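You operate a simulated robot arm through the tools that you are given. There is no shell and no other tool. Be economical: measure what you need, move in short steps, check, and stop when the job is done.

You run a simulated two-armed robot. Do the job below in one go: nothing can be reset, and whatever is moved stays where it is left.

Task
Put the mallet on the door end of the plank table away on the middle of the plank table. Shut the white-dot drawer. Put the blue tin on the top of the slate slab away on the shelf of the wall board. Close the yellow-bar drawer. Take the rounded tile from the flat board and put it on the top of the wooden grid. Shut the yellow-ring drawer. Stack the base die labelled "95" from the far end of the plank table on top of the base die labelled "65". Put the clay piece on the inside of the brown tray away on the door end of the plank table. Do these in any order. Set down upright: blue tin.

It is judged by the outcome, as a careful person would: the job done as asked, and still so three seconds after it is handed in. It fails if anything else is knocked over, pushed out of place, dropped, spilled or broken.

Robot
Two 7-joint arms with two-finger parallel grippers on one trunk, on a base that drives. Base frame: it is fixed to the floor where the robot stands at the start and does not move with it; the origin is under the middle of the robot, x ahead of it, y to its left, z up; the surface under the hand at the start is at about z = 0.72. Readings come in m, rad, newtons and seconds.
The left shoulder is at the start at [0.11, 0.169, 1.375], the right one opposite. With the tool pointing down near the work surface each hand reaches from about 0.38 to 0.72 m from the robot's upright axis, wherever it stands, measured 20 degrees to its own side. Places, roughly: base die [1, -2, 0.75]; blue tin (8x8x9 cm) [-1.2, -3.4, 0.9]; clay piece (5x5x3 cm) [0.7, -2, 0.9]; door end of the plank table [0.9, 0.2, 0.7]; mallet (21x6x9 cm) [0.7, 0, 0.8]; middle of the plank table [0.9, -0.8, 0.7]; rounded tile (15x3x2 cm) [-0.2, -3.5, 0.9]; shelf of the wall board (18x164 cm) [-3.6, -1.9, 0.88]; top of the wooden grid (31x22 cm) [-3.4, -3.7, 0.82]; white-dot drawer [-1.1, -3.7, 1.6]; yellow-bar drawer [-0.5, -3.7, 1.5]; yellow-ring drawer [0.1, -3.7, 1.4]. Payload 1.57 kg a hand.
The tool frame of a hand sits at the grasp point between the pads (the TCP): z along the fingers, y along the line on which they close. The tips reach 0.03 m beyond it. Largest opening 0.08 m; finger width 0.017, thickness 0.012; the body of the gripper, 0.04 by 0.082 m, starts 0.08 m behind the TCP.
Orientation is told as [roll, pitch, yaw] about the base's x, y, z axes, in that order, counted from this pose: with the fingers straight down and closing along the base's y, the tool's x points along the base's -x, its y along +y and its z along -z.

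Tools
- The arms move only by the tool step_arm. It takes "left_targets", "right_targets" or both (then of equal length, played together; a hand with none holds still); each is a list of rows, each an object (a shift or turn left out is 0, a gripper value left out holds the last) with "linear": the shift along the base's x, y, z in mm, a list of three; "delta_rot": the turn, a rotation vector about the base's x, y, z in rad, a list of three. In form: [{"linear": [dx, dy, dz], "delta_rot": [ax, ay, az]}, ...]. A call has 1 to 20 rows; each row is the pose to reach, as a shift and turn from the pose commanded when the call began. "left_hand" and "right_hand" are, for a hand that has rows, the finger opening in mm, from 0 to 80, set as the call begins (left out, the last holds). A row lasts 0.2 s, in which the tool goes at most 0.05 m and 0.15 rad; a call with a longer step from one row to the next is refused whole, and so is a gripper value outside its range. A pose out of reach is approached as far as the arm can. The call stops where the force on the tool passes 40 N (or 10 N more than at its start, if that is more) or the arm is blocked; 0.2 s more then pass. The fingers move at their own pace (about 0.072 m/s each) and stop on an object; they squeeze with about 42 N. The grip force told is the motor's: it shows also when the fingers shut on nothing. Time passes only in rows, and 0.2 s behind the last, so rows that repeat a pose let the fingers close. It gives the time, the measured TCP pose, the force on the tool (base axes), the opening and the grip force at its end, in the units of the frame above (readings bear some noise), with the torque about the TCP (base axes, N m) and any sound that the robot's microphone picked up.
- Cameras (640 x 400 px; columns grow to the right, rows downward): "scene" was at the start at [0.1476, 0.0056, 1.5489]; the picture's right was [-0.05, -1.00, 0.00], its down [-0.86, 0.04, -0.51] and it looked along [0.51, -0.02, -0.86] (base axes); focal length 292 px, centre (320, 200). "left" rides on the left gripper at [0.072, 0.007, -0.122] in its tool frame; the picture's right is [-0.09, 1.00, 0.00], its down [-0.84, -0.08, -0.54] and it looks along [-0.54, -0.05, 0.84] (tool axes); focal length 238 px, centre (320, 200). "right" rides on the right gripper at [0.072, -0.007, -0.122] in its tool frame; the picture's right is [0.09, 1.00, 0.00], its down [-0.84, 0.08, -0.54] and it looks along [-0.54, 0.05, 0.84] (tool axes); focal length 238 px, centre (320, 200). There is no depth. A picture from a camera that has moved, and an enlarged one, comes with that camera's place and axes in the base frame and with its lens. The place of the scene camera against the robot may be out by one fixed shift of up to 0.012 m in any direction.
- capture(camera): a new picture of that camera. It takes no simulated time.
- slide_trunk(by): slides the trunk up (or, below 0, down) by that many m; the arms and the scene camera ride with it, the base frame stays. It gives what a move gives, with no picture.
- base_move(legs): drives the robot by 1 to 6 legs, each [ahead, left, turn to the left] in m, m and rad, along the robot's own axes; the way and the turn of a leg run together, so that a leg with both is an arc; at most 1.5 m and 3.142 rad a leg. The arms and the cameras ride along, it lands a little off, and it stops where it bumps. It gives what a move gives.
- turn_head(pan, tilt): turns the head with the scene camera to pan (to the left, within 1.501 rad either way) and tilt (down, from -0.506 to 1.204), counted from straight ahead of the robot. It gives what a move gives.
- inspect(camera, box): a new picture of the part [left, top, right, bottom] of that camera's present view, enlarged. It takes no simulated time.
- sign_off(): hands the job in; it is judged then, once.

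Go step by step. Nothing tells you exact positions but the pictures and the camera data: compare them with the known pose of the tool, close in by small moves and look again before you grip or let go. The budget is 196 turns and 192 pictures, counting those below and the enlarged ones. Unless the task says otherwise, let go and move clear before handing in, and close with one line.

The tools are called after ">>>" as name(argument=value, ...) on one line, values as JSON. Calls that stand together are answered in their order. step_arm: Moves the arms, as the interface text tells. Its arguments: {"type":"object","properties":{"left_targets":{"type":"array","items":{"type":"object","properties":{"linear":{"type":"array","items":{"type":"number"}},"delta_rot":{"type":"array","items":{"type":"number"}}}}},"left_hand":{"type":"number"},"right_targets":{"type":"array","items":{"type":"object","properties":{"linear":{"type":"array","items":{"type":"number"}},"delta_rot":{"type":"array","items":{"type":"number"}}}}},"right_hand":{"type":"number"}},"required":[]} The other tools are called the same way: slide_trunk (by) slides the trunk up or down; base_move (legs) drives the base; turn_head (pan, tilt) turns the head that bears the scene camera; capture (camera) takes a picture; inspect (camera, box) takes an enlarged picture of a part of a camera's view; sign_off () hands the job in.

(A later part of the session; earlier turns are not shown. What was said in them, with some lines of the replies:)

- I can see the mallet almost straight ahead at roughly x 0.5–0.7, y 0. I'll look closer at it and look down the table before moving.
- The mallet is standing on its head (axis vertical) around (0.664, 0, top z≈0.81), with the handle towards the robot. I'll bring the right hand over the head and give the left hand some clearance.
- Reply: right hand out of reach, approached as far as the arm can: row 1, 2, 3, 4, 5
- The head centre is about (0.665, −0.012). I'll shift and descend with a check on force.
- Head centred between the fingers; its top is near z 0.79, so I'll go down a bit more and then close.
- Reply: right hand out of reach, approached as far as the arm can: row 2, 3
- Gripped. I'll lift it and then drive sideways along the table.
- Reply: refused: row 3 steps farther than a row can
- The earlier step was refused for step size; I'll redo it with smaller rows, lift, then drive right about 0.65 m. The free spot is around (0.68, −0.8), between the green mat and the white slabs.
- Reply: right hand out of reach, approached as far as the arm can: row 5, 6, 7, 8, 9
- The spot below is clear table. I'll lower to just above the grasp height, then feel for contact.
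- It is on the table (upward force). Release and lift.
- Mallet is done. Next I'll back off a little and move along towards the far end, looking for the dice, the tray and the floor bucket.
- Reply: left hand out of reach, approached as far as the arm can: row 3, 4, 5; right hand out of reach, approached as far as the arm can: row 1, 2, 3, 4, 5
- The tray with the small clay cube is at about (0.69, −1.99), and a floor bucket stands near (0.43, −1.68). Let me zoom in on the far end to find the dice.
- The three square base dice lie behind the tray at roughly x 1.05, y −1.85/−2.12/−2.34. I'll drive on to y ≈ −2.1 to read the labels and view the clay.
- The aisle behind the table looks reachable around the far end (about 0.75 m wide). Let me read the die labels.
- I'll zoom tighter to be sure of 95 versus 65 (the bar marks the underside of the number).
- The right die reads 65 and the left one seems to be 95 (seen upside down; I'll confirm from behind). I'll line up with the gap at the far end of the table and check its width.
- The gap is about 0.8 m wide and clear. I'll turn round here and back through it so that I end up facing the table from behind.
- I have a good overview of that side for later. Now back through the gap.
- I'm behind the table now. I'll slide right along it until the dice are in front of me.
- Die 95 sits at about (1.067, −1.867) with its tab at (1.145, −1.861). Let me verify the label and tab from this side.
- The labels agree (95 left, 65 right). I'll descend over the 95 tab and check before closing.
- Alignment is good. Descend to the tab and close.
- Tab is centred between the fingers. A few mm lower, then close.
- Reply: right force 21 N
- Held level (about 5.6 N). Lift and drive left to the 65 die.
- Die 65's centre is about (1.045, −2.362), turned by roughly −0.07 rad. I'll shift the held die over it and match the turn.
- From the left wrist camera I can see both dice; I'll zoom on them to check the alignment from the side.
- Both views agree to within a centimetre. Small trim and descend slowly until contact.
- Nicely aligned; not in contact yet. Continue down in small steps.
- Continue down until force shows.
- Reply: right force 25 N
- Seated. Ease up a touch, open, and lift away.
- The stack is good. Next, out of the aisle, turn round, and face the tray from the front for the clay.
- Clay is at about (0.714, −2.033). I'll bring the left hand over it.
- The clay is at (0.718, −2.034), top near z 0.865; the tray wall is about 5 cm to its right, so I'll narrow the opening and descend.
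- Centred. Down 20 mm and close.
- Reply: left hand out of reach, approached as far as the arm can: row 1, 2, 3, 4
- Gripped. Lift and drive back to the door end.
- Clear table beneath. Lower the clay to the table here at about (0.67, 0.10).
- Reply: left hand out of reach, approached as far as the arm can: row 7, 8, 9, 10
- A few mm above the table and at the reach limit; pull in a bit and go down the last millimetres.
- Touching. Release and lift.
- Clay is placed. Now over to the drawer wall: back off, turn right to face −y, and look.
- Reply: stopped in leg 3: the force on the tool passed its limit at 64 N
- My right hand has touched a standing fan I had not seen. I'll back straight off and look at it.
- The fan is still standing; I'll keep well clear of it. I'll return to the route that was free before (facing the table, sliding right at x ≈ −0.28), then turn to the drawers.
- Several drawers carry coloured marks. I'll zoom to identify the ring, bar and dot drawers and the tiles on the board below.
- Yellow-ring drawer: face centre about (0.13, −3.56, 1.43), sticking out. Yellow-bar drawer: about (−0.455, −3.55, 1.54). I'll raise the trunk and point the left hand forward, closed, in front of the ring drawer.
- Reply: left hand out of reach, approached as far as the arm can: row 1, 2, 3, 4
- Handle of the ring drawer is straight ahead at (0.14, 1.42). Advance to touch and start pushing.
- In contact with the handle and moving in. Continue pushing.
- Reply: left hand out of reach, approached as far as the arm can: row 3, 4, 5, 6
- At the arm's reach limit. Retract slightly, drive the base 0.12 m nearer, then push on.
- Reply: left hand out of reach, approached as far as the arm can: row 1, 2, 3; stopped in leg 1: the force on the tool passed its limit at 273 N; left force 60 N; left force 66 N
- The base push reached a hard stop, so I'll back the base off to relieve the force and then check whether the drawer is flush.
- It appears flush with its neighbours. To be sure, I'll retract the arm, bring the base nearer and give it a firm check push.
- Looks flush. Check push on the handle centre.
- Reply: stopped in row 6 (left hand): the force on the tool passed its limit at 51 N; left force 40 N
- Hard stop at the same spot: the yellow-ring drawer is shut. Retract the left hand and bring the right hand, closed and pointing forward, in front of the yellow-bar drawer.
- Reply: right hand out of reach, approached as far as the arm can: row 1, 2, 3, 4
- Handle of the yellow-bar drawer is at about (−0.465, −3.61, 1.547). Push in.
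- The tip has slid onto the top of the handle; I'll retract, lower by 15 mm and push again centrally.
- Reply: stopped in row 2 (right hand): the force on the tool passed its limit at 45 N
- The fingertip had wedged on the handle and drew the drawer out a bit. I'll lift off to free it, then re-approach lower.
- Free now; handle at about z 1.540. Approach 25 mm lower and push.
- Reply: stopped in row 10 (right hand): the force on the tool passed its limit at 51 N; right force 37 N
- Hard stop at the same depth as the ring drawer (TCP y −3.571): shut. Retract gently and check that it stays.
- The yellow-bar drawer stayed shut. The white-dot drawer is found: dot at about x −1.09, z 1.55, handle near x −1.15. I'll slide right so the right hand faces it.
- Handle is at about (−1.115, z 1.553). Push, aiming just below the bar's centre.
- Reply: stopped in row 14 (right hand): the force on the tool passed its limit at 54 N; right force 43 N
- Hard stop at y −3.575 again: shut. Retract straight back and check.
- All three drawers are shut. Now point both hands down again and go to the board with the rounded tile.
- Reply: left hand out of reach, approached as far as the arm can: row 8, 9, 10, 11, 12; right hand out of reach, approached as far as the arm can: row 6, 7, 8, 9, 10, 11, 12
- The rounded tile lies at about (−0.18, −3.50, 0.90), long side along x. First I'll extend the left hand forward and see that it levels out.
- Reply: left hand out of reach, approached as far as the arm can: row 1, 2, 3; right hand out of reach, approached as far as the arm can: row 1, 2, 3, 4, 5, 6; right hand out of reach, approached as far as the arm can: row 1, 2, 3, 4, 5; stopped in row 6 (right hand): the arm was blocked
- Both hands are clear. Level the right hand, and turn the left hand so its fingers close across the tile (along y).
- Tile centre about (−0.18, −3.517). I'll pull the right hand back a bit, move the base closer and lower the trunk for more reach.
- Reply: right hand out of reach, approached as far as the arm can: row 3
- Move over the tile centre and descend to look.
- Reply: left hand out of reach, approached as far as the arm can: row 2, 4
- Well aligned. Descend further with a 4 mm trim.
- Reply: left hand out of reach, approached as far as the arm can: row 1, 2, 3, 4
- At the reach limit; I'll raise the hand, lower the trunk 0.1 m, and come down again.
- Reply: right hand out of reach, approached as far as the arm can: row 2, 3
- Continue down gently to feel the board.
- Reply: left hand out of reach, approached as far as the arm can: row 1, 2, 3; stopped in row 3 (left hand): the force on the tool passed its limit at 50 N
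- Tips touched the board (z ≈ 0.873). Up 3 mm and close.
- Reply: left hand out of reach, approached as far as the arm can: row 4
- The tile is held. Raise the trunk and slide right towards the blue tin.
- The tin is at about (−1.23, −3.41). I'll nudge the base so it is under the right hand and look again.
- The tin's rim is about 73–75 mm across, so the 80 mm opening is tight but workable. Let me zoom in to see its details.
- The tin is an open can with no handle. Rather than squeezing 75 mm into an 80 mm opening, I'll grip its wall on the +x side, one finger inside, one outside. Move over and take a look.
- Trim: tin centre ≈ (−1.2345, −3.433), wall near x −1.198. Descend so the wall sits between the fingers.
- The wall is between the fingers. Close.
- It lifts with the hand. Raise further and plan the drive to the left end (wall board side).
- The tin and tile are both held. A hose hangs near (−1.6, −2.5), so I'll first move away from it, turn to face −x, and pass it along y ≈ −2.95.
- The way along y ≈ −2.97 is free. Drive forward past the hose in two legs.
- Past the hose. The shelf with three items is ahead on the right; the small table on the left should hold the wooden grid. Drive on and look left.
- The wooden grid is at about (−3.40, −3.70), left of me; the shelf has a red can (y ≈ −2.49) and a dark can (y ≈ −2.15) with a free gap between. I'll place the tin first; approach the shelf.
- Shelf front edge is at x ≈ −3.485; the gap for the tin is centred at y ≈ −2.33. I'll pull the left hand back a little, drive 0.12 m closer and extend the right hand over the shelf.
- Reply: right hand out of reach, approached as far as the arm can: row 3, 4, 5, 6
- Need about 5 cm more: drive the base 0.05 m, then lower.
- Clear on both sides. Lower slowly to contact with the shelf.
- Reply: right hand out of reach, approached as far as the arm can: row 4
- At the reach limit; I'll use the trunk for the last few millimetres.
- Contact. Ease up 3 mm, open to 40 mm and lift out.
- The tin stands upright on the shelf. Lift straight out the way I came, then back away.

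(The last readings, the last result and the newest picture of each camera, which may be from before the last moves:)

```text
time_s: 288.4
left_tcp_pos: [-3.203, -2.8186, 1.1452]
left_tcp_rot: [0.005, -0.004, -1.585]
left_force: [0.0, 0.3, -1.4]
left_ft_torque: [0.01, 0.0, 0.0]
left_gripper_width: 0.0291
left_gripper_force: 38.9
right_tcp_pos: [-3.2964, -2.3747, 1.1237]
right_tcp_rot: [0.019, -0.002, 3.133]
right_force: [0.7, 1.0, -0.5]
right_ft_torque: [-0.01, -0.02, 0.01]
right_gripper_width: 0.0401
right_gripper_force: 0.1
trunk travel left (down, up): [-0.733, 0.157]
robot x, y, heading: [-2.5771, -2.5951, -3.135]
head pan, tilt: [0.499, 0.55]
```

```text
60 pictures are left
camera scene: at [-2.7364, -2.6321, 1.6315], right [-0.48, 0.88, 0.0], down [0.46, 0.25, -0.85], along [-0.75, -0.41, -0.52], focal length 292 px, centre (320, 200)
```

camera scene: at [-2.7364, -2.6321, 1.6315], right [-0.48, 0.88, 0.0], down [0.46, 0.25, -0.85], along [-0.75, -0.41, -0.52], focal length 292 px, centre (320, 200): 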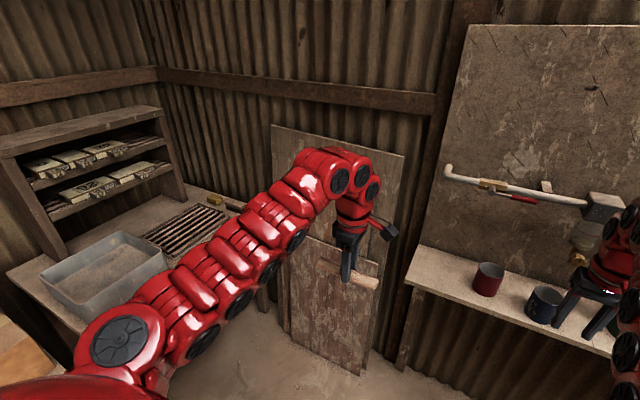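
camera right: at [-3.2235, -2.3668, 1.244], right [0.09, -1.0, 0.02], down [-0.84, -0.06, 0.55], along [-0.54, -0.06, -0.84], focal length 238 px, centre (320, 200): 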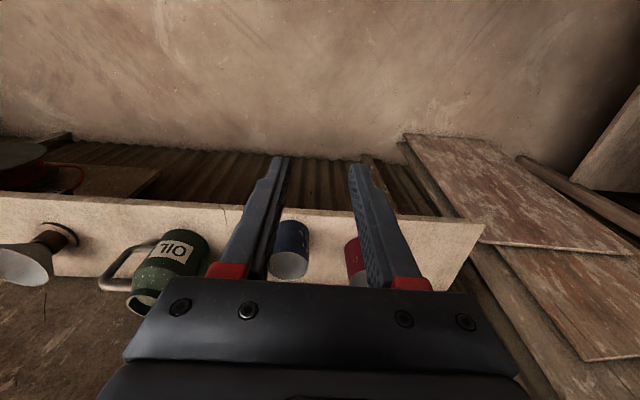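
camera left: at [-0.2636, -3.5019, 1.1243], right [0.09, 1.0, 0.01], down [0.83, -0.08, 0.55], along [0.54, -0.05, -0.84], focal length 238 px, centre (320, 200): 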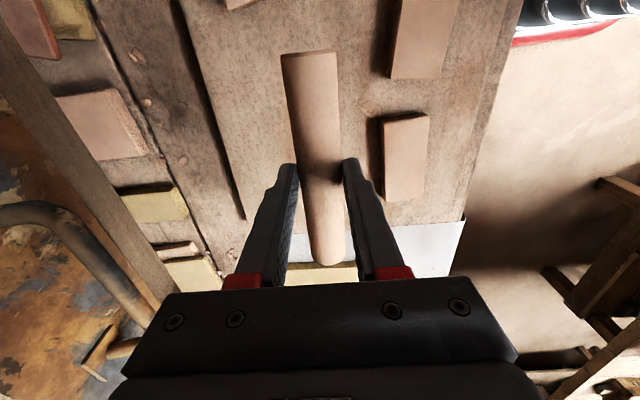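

The tin is standing well on the shelf. Now the tile: wooden grid spans x −3.24…−3.57, y −3.57…−3.80. I'll tuck the right hand in, turn left by 0.78 and drive up diagonally.

>>> step_arm(right_targets=[{"linear": [30, -15, 15]}, {"linear": [60, -30, 30]}, {"linear": [90, -45, 45]}, {"linear": [120, -60, 60]}, {"linear": [150, -70, 70]}, {"linear": [150, -70, 70]}])

>>> base_move(legs=[[0, 0, 0.78], [0.3, -0.04, 0]])

>>> turn_head(pan=0, tilt=0.7)

>>> capture(camera="scene")

```text
time_s: 289.8
left_tcp_pos: [-3.2018, -2.8199, 1.1441]
left_tcp_rot: [0.006, -0.003, -1.586]
left_force: [-0.4, 0.3, 0.0]
left_ft_torque: [0.03, 0.01, -0.04]
left_gripper_width: 0.029
left_gripper_force: 38.7
right_tcp_pos: [-3.2027, -2.4387, 1.1519]
right_tcp_rot: [0.017, -0.004, 3.134]
right_force: [0.0, -0.5, -0.3]
right_ft_torque: [-0.01, 0.01, -0.02]
right_gripper_width: 0.0397
right_gripper_force: 0.2
right hand out of reach, approached as far as the arm can: row 3, 4, 5, 6
trunk travel left (down, up): [-0.733, 0.157]
robot x, y, heading: [-2.5779, -2.5965, -3.14]
head pan, tilt: [0.499, 0.55]
```

```text
time_s: 293.9
left_tcp_pos: [-3.0913, -3.3861, 1.1458]
left_tcp_rot: [0.004, -0.003, -0.785]
left_force: [-1.0, 0.4, -1.2]
left_ft_torque: [-0.02, 0.0, -0.02]
left_gripper_width: 0.0291
left_gripper_force: 38.9
right_tcp_pos: [-3.3631, -3.1196, 1.1512]
right_tcp_rot: [0.02, -0.003, -2.349]
right_force: [-0.5, 0.2, 0.2]
right_ft_torque: [0.0, -0.03, -0.01]
right_gripper_width: 0.04
right_gripper_force: 0.1
trunk travel left (down, up): [-0.733, 0.157]
robot x, y, heading: [-2.8121, -2.7845, -2.34]
head pan, tilt: [0.499, 0.55]
```

```text
time_s: 294.8
left_tcp_pos: [-3.0913, -3.3865, 1.1454]
left_tcp_rot: [0.004, -0.003, -0.784]
left_force: [-0.2, 0.1, -1.0]
left_ft_torque: [0.0, -0.01, -0.01]
left_gripper_width: 0.0287
left_gripper_force: 38.7
right_tcp_pos: [-3.3646, -3.1203, 1.1524]
right_tcp_rot: [0.016, -0.003, -2.349]
right_force: [-0.2, -0.1, 0.8]
right_ft_torque: [0.0, -0.02, 0.0]
right_gripper_width: 0.0401
right_gripper_force: 0.1
trunk travel left (down, up): [-0.733, 0.157]
robot x, y, heading: [-2.8168, -2.7852, -2.343]
head pan, tilt: [0.0, 0.7]
```

```text
59 pictures are left
camera scene: at [-2.9284, -2.8936, 1.6185], right [-0.72, 0.7, 0.0], down [0.45, 0.46, -0.77], along [-0.53, -0.55, -0.64], focal length 292 px, centre (320, 200)
```

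scene: 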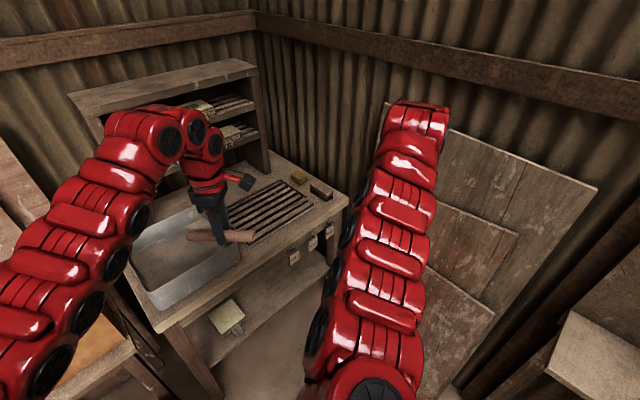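

Clear view: the grid's slats run along x; its centre is (−3.397, −3.69). I'll drive 0.3 m closer and turn the tile to lie across the slats.

>>> base_move(legs=[[0.3, 0, 0]])

>>> step_arm(left_targets=[{"linear": [-10, -10, 0], "delta_rot": [0, 0, -0.13]}, {"linear": [-20, -20, 0], "delta_rot": [0, 0, -0.26]}, {"linear": [-35, -35, 0], "delta_rot": [0, 0, -0.39]}, {"linear": [-50, -50, 0], "delta_rot": [0, 0, -0.52]}, {"linear": [-65, -65, 0], "delta_rot": [0, 0, -0.65]}, {"linear": [-80, -80, 0], "delta_rot": [0, 0, -0.78]}, {"linear": [-80, -80, 0], "delta_rot": [0, 0, -0.78]}])

>>> capture(camera="left")

>>> capture(camera="scene")

```text
time_s: 296.9
left_tcp_pos: [-3.3044, -3.6002, 1.1448]
left_tcp_rot: [0.005, -0.003, -0.792]
left_force: [-0.4, -0.1, -1.4]
left_ft_torque: [-0.01, 0.04, 0.0]
left_gripper_width: 0.0291
left_gripper_force: 39.3
right_tcp_pos: [-3.5751, -3.3316, 1.1523]
right_tcp_rot: [0.016, -0.003, -2.356]
right_force: [-0.4, -0.7, 0.0]
right_ft_torque: [-0.01, -0.01, 0.05]
right_gripper_width: 0.04
right_gripper_force: 0.1
trunk travel left (down, up): [-0.733, 0.157]
robot x, y, heading: [-3.0259, -2.9979, -2.347]
head pan, tilt: [0.0, 0.7]
```

```text
time_s: 298.5
left_tcp_pos: [-3.3594, -3.674, 1.1377]
left_tcp_rot: [0.005, 0.0, -1.577]
left_force: [-0.3, -0.2, -2.1]
left_ft_torque: [0.01, 0.0, 0.04]
left_gripper_width: 0.0291
left_gripper_force: 39.0
left hand out of reach, approached as far as the arm can: row 6, 7
right_tcp_pos: [-3.5749, -3.3335, 1.1517]
right_tcp_rot: [0.017, -0.004, -2.356]
right_force: [0.3, 0.4, -0.1]
right_ft_torque: [0.03, 0.04, 0.01]
right_gripper_width: 0.0402
right_gripper_force: 0.1
trunk travel left (down, up): [-0.733, 0.157]
robot x, y, heading: [-3.0241, -3.0007, -2.346]
head pan, tilt: [0.0, 0.7]
```

```text
58 pictures are left
camera left: at [-3.354, -3.6024, 1.2585], right [1.0, -0.1, 0.0], down [-0.08, -0.84, 0.54], along [-0.05, -0.54, -0.84], focal length 238 px, centre (320, 200)
```

left: 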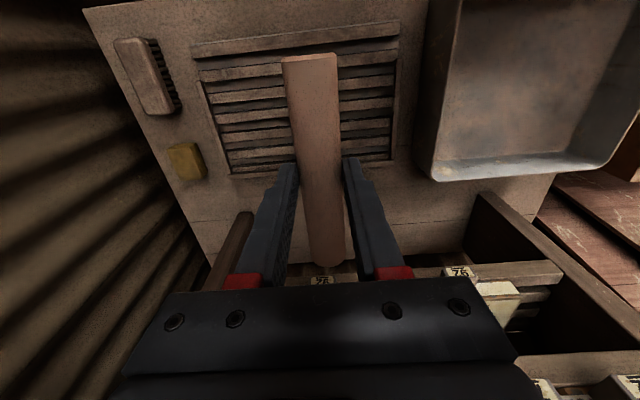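

```text
57 pictures are left
camera scene: at [-3.1377, -3.1106, 1.6182], right [-0.71, 0.7, 0.0], down [0.45, 0.46, -0.76], along [-0.54, -0.54, -0.64], focal length 292 px, centre (320, 200)
```

scene: 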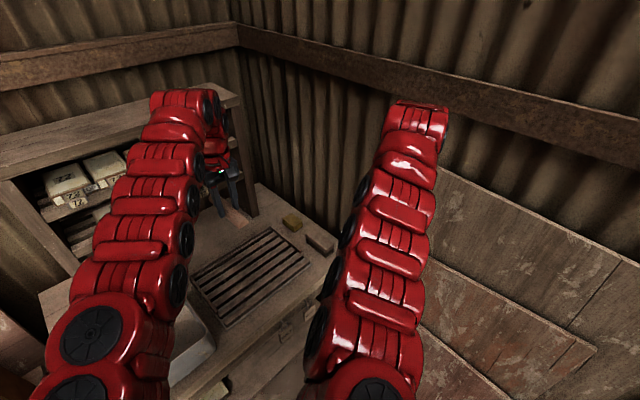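

The tile is over the grid, across the slats, and well within its outline. Lower it with the arm.

>>> step_arm(left_targets=[{"linear": [0, -4, -45]}, {"linear": [0, -8, -90]}, {"linear": [0, -8, -135]}, {"linear": [0, -8, -180]}, {"linear": [0, -8, -220]}, {"linear": [0, -8, -240]}, {"linear": [0, -8, -240]}])

>>> capture(camera="left")

```text
time_s: 300.1
left_tcp_pos: [-3.3534, -3.6722, 0.915]
left_tcp_rot: [0.004, -0.005, -1.574]
left_force: [0.4, 1.0, -1.0]
left_ft_torque: [0.02, -0.02, 0.01]
left_gripper_width: 0.0292
left_gripper_force: 38.8
left hand out of reach, approached as far as the arm can: row 4, 5, 6, 7
right_tcp_pos: [-3.5756, -3.3317, 1.1528]
right_tcp_rot: [0.018, -0.004, -2.356]
right_force: [-0.7, 1.0, -0.2]
right_ft_torque: [0.03, 0.03, 0.0]
right_gripper_width: 0.0399
right_gripper_force: 0.0
trunk travel left (down, up): [-0.733, 0.157]
robot x, y, heading: [-3.0236, -2.998, -2.347]
head pan, tilt: [0.0, 0.7]
```

```text
56 pictures are left
camera left: at [-3.3474, -3.6015, 1.0354], right [1.0, -0.09, 0.01], down [-0.08, -0.83, 0.55], along [-0.05, -0.54, -0.84], focal length 238 px, centre (320, 200)
```

left: 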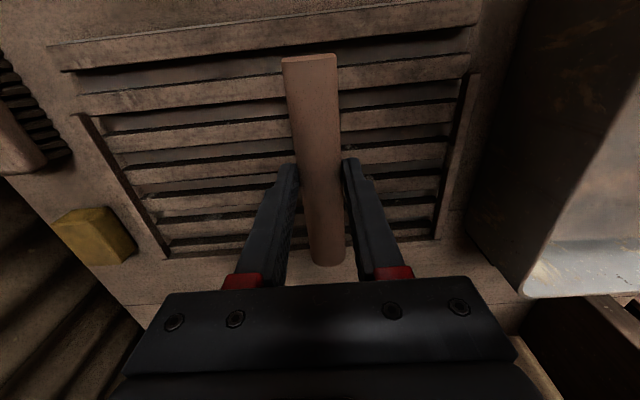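

Good. Use the trunk for the last part.

>>> slide_trunk(by=-0.05)

>>> capture(camera="left")

```text
time_s: 301.0
left_tcp_pos: [-3.352, -3.6744, 0.865]
left_tcp_rot: [0.005, -0.003, -1.573]
left_force: [-0.1, -0.1, -1.1]
left_ft_torque: [0.02, -0.02, -0.01]
left_gripper_width: 0.0291
left_gripper_force: 39.6
right_tcp_pos: [-3.5759, -3.332, 1.1017]
right_tcp_rot: [0.017, -0.003, -2.357]
right_force: [-0.9, -0.9, -0.8]
right_ft_torque: [0.01, 0.03, 0.01]
right_gripper_width: 0.0399
right_gripper_force: 0.1
trunk travel left (down, up): [-0.683, 0.207]
robot x, y, heading: [-3.0222, -3.0002, -2.346]
head pan, tilt: [0.0, 0.7]
```

```text
55 pictures are left
camera left: at [-3.3466, -3.6014, 0.9856], right [1.0, -0.09, 0.01], down [-0.08, -0.83, 0.55], along [-0.05, -0.54, -0.84], focal length 238 px, centre (320, 200)
```

left: 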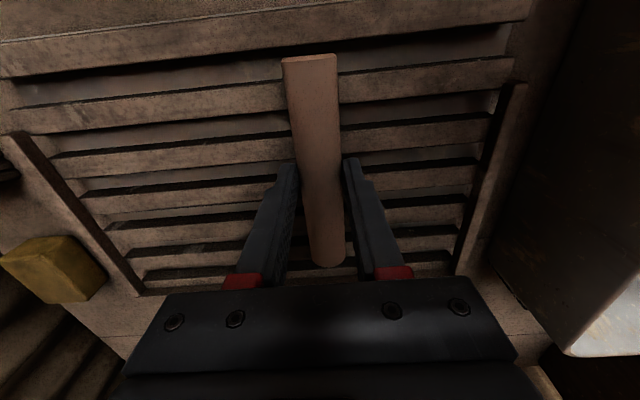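

>>> slide_trunk(by=-0.008)

>>> slide_trunk(by=-0.006)

```text
time_s: 301.6
left_tcp_pos: [-3.3504, -3.6734, 0.8552]
left_tcp_rot: [0.004, -0.003, -1.573]
left_force: [0.1, -0.4, -0.2]
left_ft_torque: [0.02, -0.01, 0.0]
left_gripper_width: 0.0289
left_gripper_force: 39.0
right_tcp_pos: [-3.575, -3.3317, 1.0938]
right_tcp_rot: [0.017, -0.003, -2.358]
right_force: [0.0, -0.6, 0.2]
right_ft_torque: [0.01, -0.01, 0.04]
right_gripper_width: 0.04
right_gripper_force: 0.0
trunk travel left (down, up): [-0.675, 0.215]
robot x, y, heading: [-3.026, -2.997, -2.343]
head pan, tilt: [0.0, 0.7]
```

```text
time_s: 302.1
left_tcp_pos: [-3.3513, -3.674, 0.8543]
left_tcp_rot: [0.001, -0.011, -1.573]
left_force: [1.3, -0.5, 23.8]
left_ft_torque: [0.19, 0.2, -0.18]
left_gripper_width: 0.0292
left_gripper_force: 39.2
right_tcp_pos: [-3.5736, -3.3301, 1.0898]
right_tcp_rot: [0.021, -0.006, -2.356]
right_force: [0.6, 0.1, -0.3]
right_ft_torque: [0.03, 0.04, -0.03]
right_gripper_width: 0.0398
right_gripper_force: 0.0
trunk travel left (down, up): [-0.669, 0.221]
robot x, y, heading: [-3.0234, -2.9983, -2.346]
head pan, tilt: [0.0, 0.7]
```

Contact on the slats. Relieve slightly, open, and check.

>>> slide_trunk(by=0.004)

>>> step_arm(left_targets=[{}, {}, {}], left_hand=60)

>>> slide_trunk(by=0.12)

>>> capture(camera="left")

```text
time_s: 302.6
left_tcp_pos: [-3.3511, -3.6731, 0.8542]
left_tcp_rot: [0.006, -0.005, -1.573]
left_force: [-2.3, -5.3, 9.9]
left_ft_torque: [-0.04, 0.33, 0.13]
left_gripper_width: 0.0293
left_gripper_force: 39.0
right_tcp_pos: [-3.5747, -3.3316, 1.092]
right_tcp_rot: [0.015, -0.003, -2.356]
right_force: [-0.4, 0.5, -0.2]
right_ft_torque: [-0.01, -0.01, 0.0]
right_gripper_width: 0.04
right_gripper_force: 0.0
trunk travel left (down, up): [-0.673, 0.217]
robot x, y, heading: [-3.0231, -2.9989, -2.349]
head pan, tilt: [0.0, 0.7]
```

```text
time_s: 303.4
left_tcp_pos: [-3.3512, -3.6723, 0.8555]
left_tcp_rot: [0.004, -0.003, -1.571]
left_force: [3.9, 0.1, 4.6]
left_ft_torque: [0.06, 0.04, -0.07]
left_gripper_width: 0.0567
left_gripper_force: 0.1
right_tcp_pos: [-3.5741, -3.3312, 1.0931]
right_tcp_rot: [0.016, -0.006, -2.356]
right_force: [0.0, 0.0, 0.2]
right_ft_torque: [0.01, -0.01, -0.03]
right_gripper_width: 0.04
right_gripper_force: 0.0
trunk travel left (down, up): [-0.673, 0.217]
robot x, y, heading: [-3.0237, -2.9976, -2.345]
head pan, tilt: [0.0, 0.7]
```

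```text
time_s: 304.9
left_tcp_pos: [-3.3517, -3.6746, 0.974]
left_tcp_rot: [0.005, -0.003, -1.573]
left_force: [0.7, 0.2, 0.1]
left_ft_torque: [0.01, 0.0, -0.01]
left_gripper_width: 0.0602
left_gripper_force: 0.1
right_tcp_pos: [-3.5755, -3.3322, 1.2121]
right_tcp_rot: [0.018, -0.003, -2.356]
right_force: [0.5, -0.7, 0.5]
right_ft_torque: [0.01, -0.02, -0.01]
right_gripper_width: 0.0401
right_gripper_force: 0.0
trunk travel left (down, up): [-0.793, 0.097]
robot x, y, heading: [-3.0208, -2.9951, -2.339]
head pan, tilt: [0.0, 0.7]
```

```text
54 pictures are left
camera left: at [-3.3469, -3.6014, 1.0952], right [1.0, -0.09, 0.01], down [-0.08, -0.83, 0.54], along [-0.05, -0.54, -0.84], focal length 238 px, centre (320, 200)
```

left: 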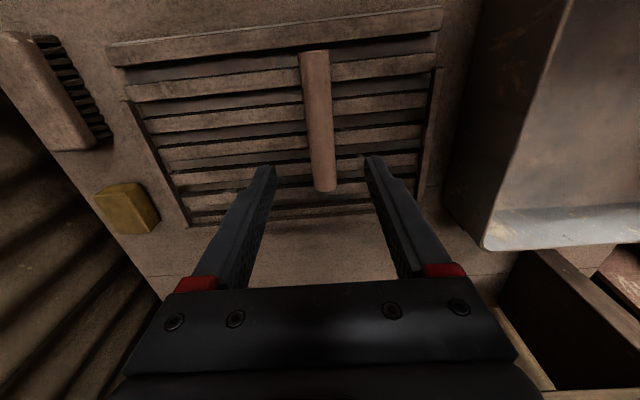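

The tile lies flat across the slats. I'll raise the hand, back off, and take a final look at the grid and shelf.

>>> step_arm(left_targets=[{"linear": [0, 5, 40]}, {"linear": [0, 10, 80]}, {"linear": [0, 15, 120]}, {"linear": [0, 20, 150]}])

>>> base_move(legs=[[-0.35, 0, 0]])

>>> capture(camera="scene")

>>> turn_head(pan=-0.8, tilt=0.5)

>>> capture(camera="scene")

```text
time_s: 305.9
left_tcp_pos: [-3.3527, -3.6507, 1.1238]
left_tcp_rot: [0.005, -0.005, -1.574]
left_force: [-0.2, 0.4, -0.2]
left_ft_torque: [-0.01, -0.02, -0.02]
left_gripper_width: 0.0601
left_gripper_force: 0.1
right_tcp_pos: [-3.576, -3.3301, 1.2129]
right_tcp_rot: [0.019, -0.004, -2.357]
right_force: [0.0, 0.4, -0.4]
right_ft_torque: [0.02, 0.01, -0.02]
right_gripper_width: 0.0403
right_gripper_force: 0.2
trunk travel left (down, up): [-0.793, 0.097]
robot x, y, heading: [-3.021, -2.9992, -2.349]
head pan, tilt: [0.0, 0.7]
```

```text
time_s: 308.2
left_tcp_pos: [-3.1033, -3.4029, 1.1226]
left_tcp_rot: [0.007, -0.003, -1.567]
left_force: [-0.1, -0.1, 0.0]
left_ft_torque: [0.03, 0.01, -0.01]
left_gripper_width: 0.0601
left_gripper_force: 0.1
right_tcp_pos: [-3.3297, -3.0827, 1.2112]
right_tcp_rot: [0.017, -0.004, -2.351]
right_force: [-0.4, 0.7, -0.7]
right_ft_torque: [0.04, -0.01, 0.0]
right_gripper_width: 0.0399
right_gripper_force: 0.1
trunk travel left (down, up): [-0.793, 0.097]
robot x, y, heading: [-2.7785, -2.744, -2.345]
head pan, tilt: [0.0, 0.7]
```

```text
53 pictures are left
camera scene: at [-2.8938, -2.8578, 1.6783], right [-0.72, 0.7, 0.0], down [0.45, 0.46, -0.76], along [-0.53, -0.55, -0.64], focal length 292 px, centre (320, 200)
```

scene: 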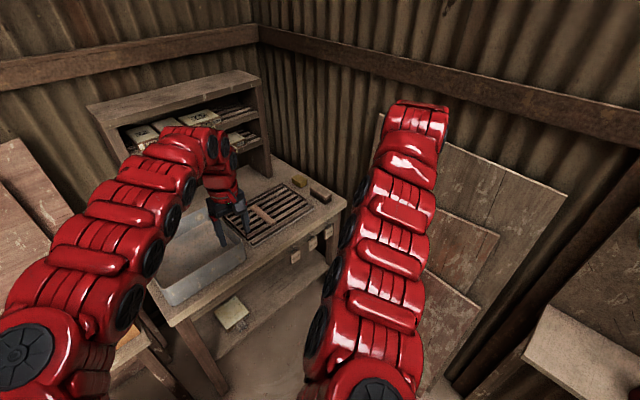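

```text
time_s: 309.4
left_tcp_pos: [-3.1011, -3.4034, 1.1233]
left_tcp_rot: [0.004, -0.004, -1.566]
left_force: [-0.4, -0.5, 0.5]
left_ft_torque: [0.01, -0.03, 0.0]
left_gripper_width: 0.0598
left_gripper_force: 0.0
right_tcp_pos: [-3.3293, -3.0833, 1.2128]
right_tcp_rot: [0.017, -0.004, -2.352]
right_force: [0.0, -0.3, 0.4]
right_ft_torque: [0.0, -0.01, -0.01]
right_gripper_width: 0.0398
right_gripper_force: 0.0
trunk travel left (down, up): [-0.793, 0.097]
robot x, y, heading: [-2.7781, -2.7474, -2.343]
head pan, tilt: [-0.799, 0.499]
```

```text
52 pictures are left
camera scene: at [-2.925, -2.7964, 1.6961], right [0.0, 1.0, 0.0], down [0.48, 0.0, -0.88], along [-0.88, 0.0, -0.48], focal length 292 px, centre (320, 200)
```

scene: 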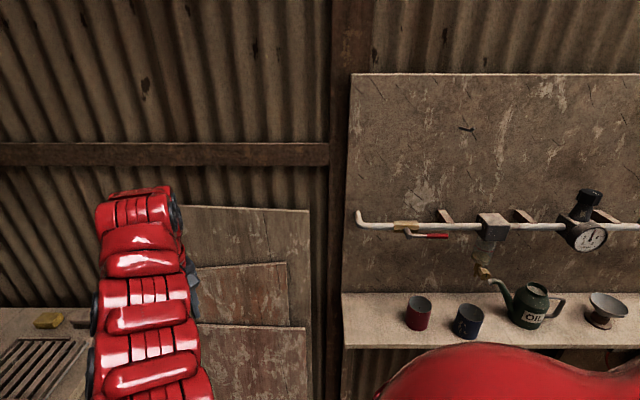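

The tile lies on the grid and the blue tin stands upright on the shelf with its neighbours in place. All eight parts are done and the hands are clear, so I'm handing in.

>>> sign_off()

```text
The job is handed in.
```

I did all eight parts and handed the job in, with both hands empty and clear. Partway through, my right hand bumped the standing fan by the plank table. It stayed upright, but I couldn't confirm whether it had shifted.
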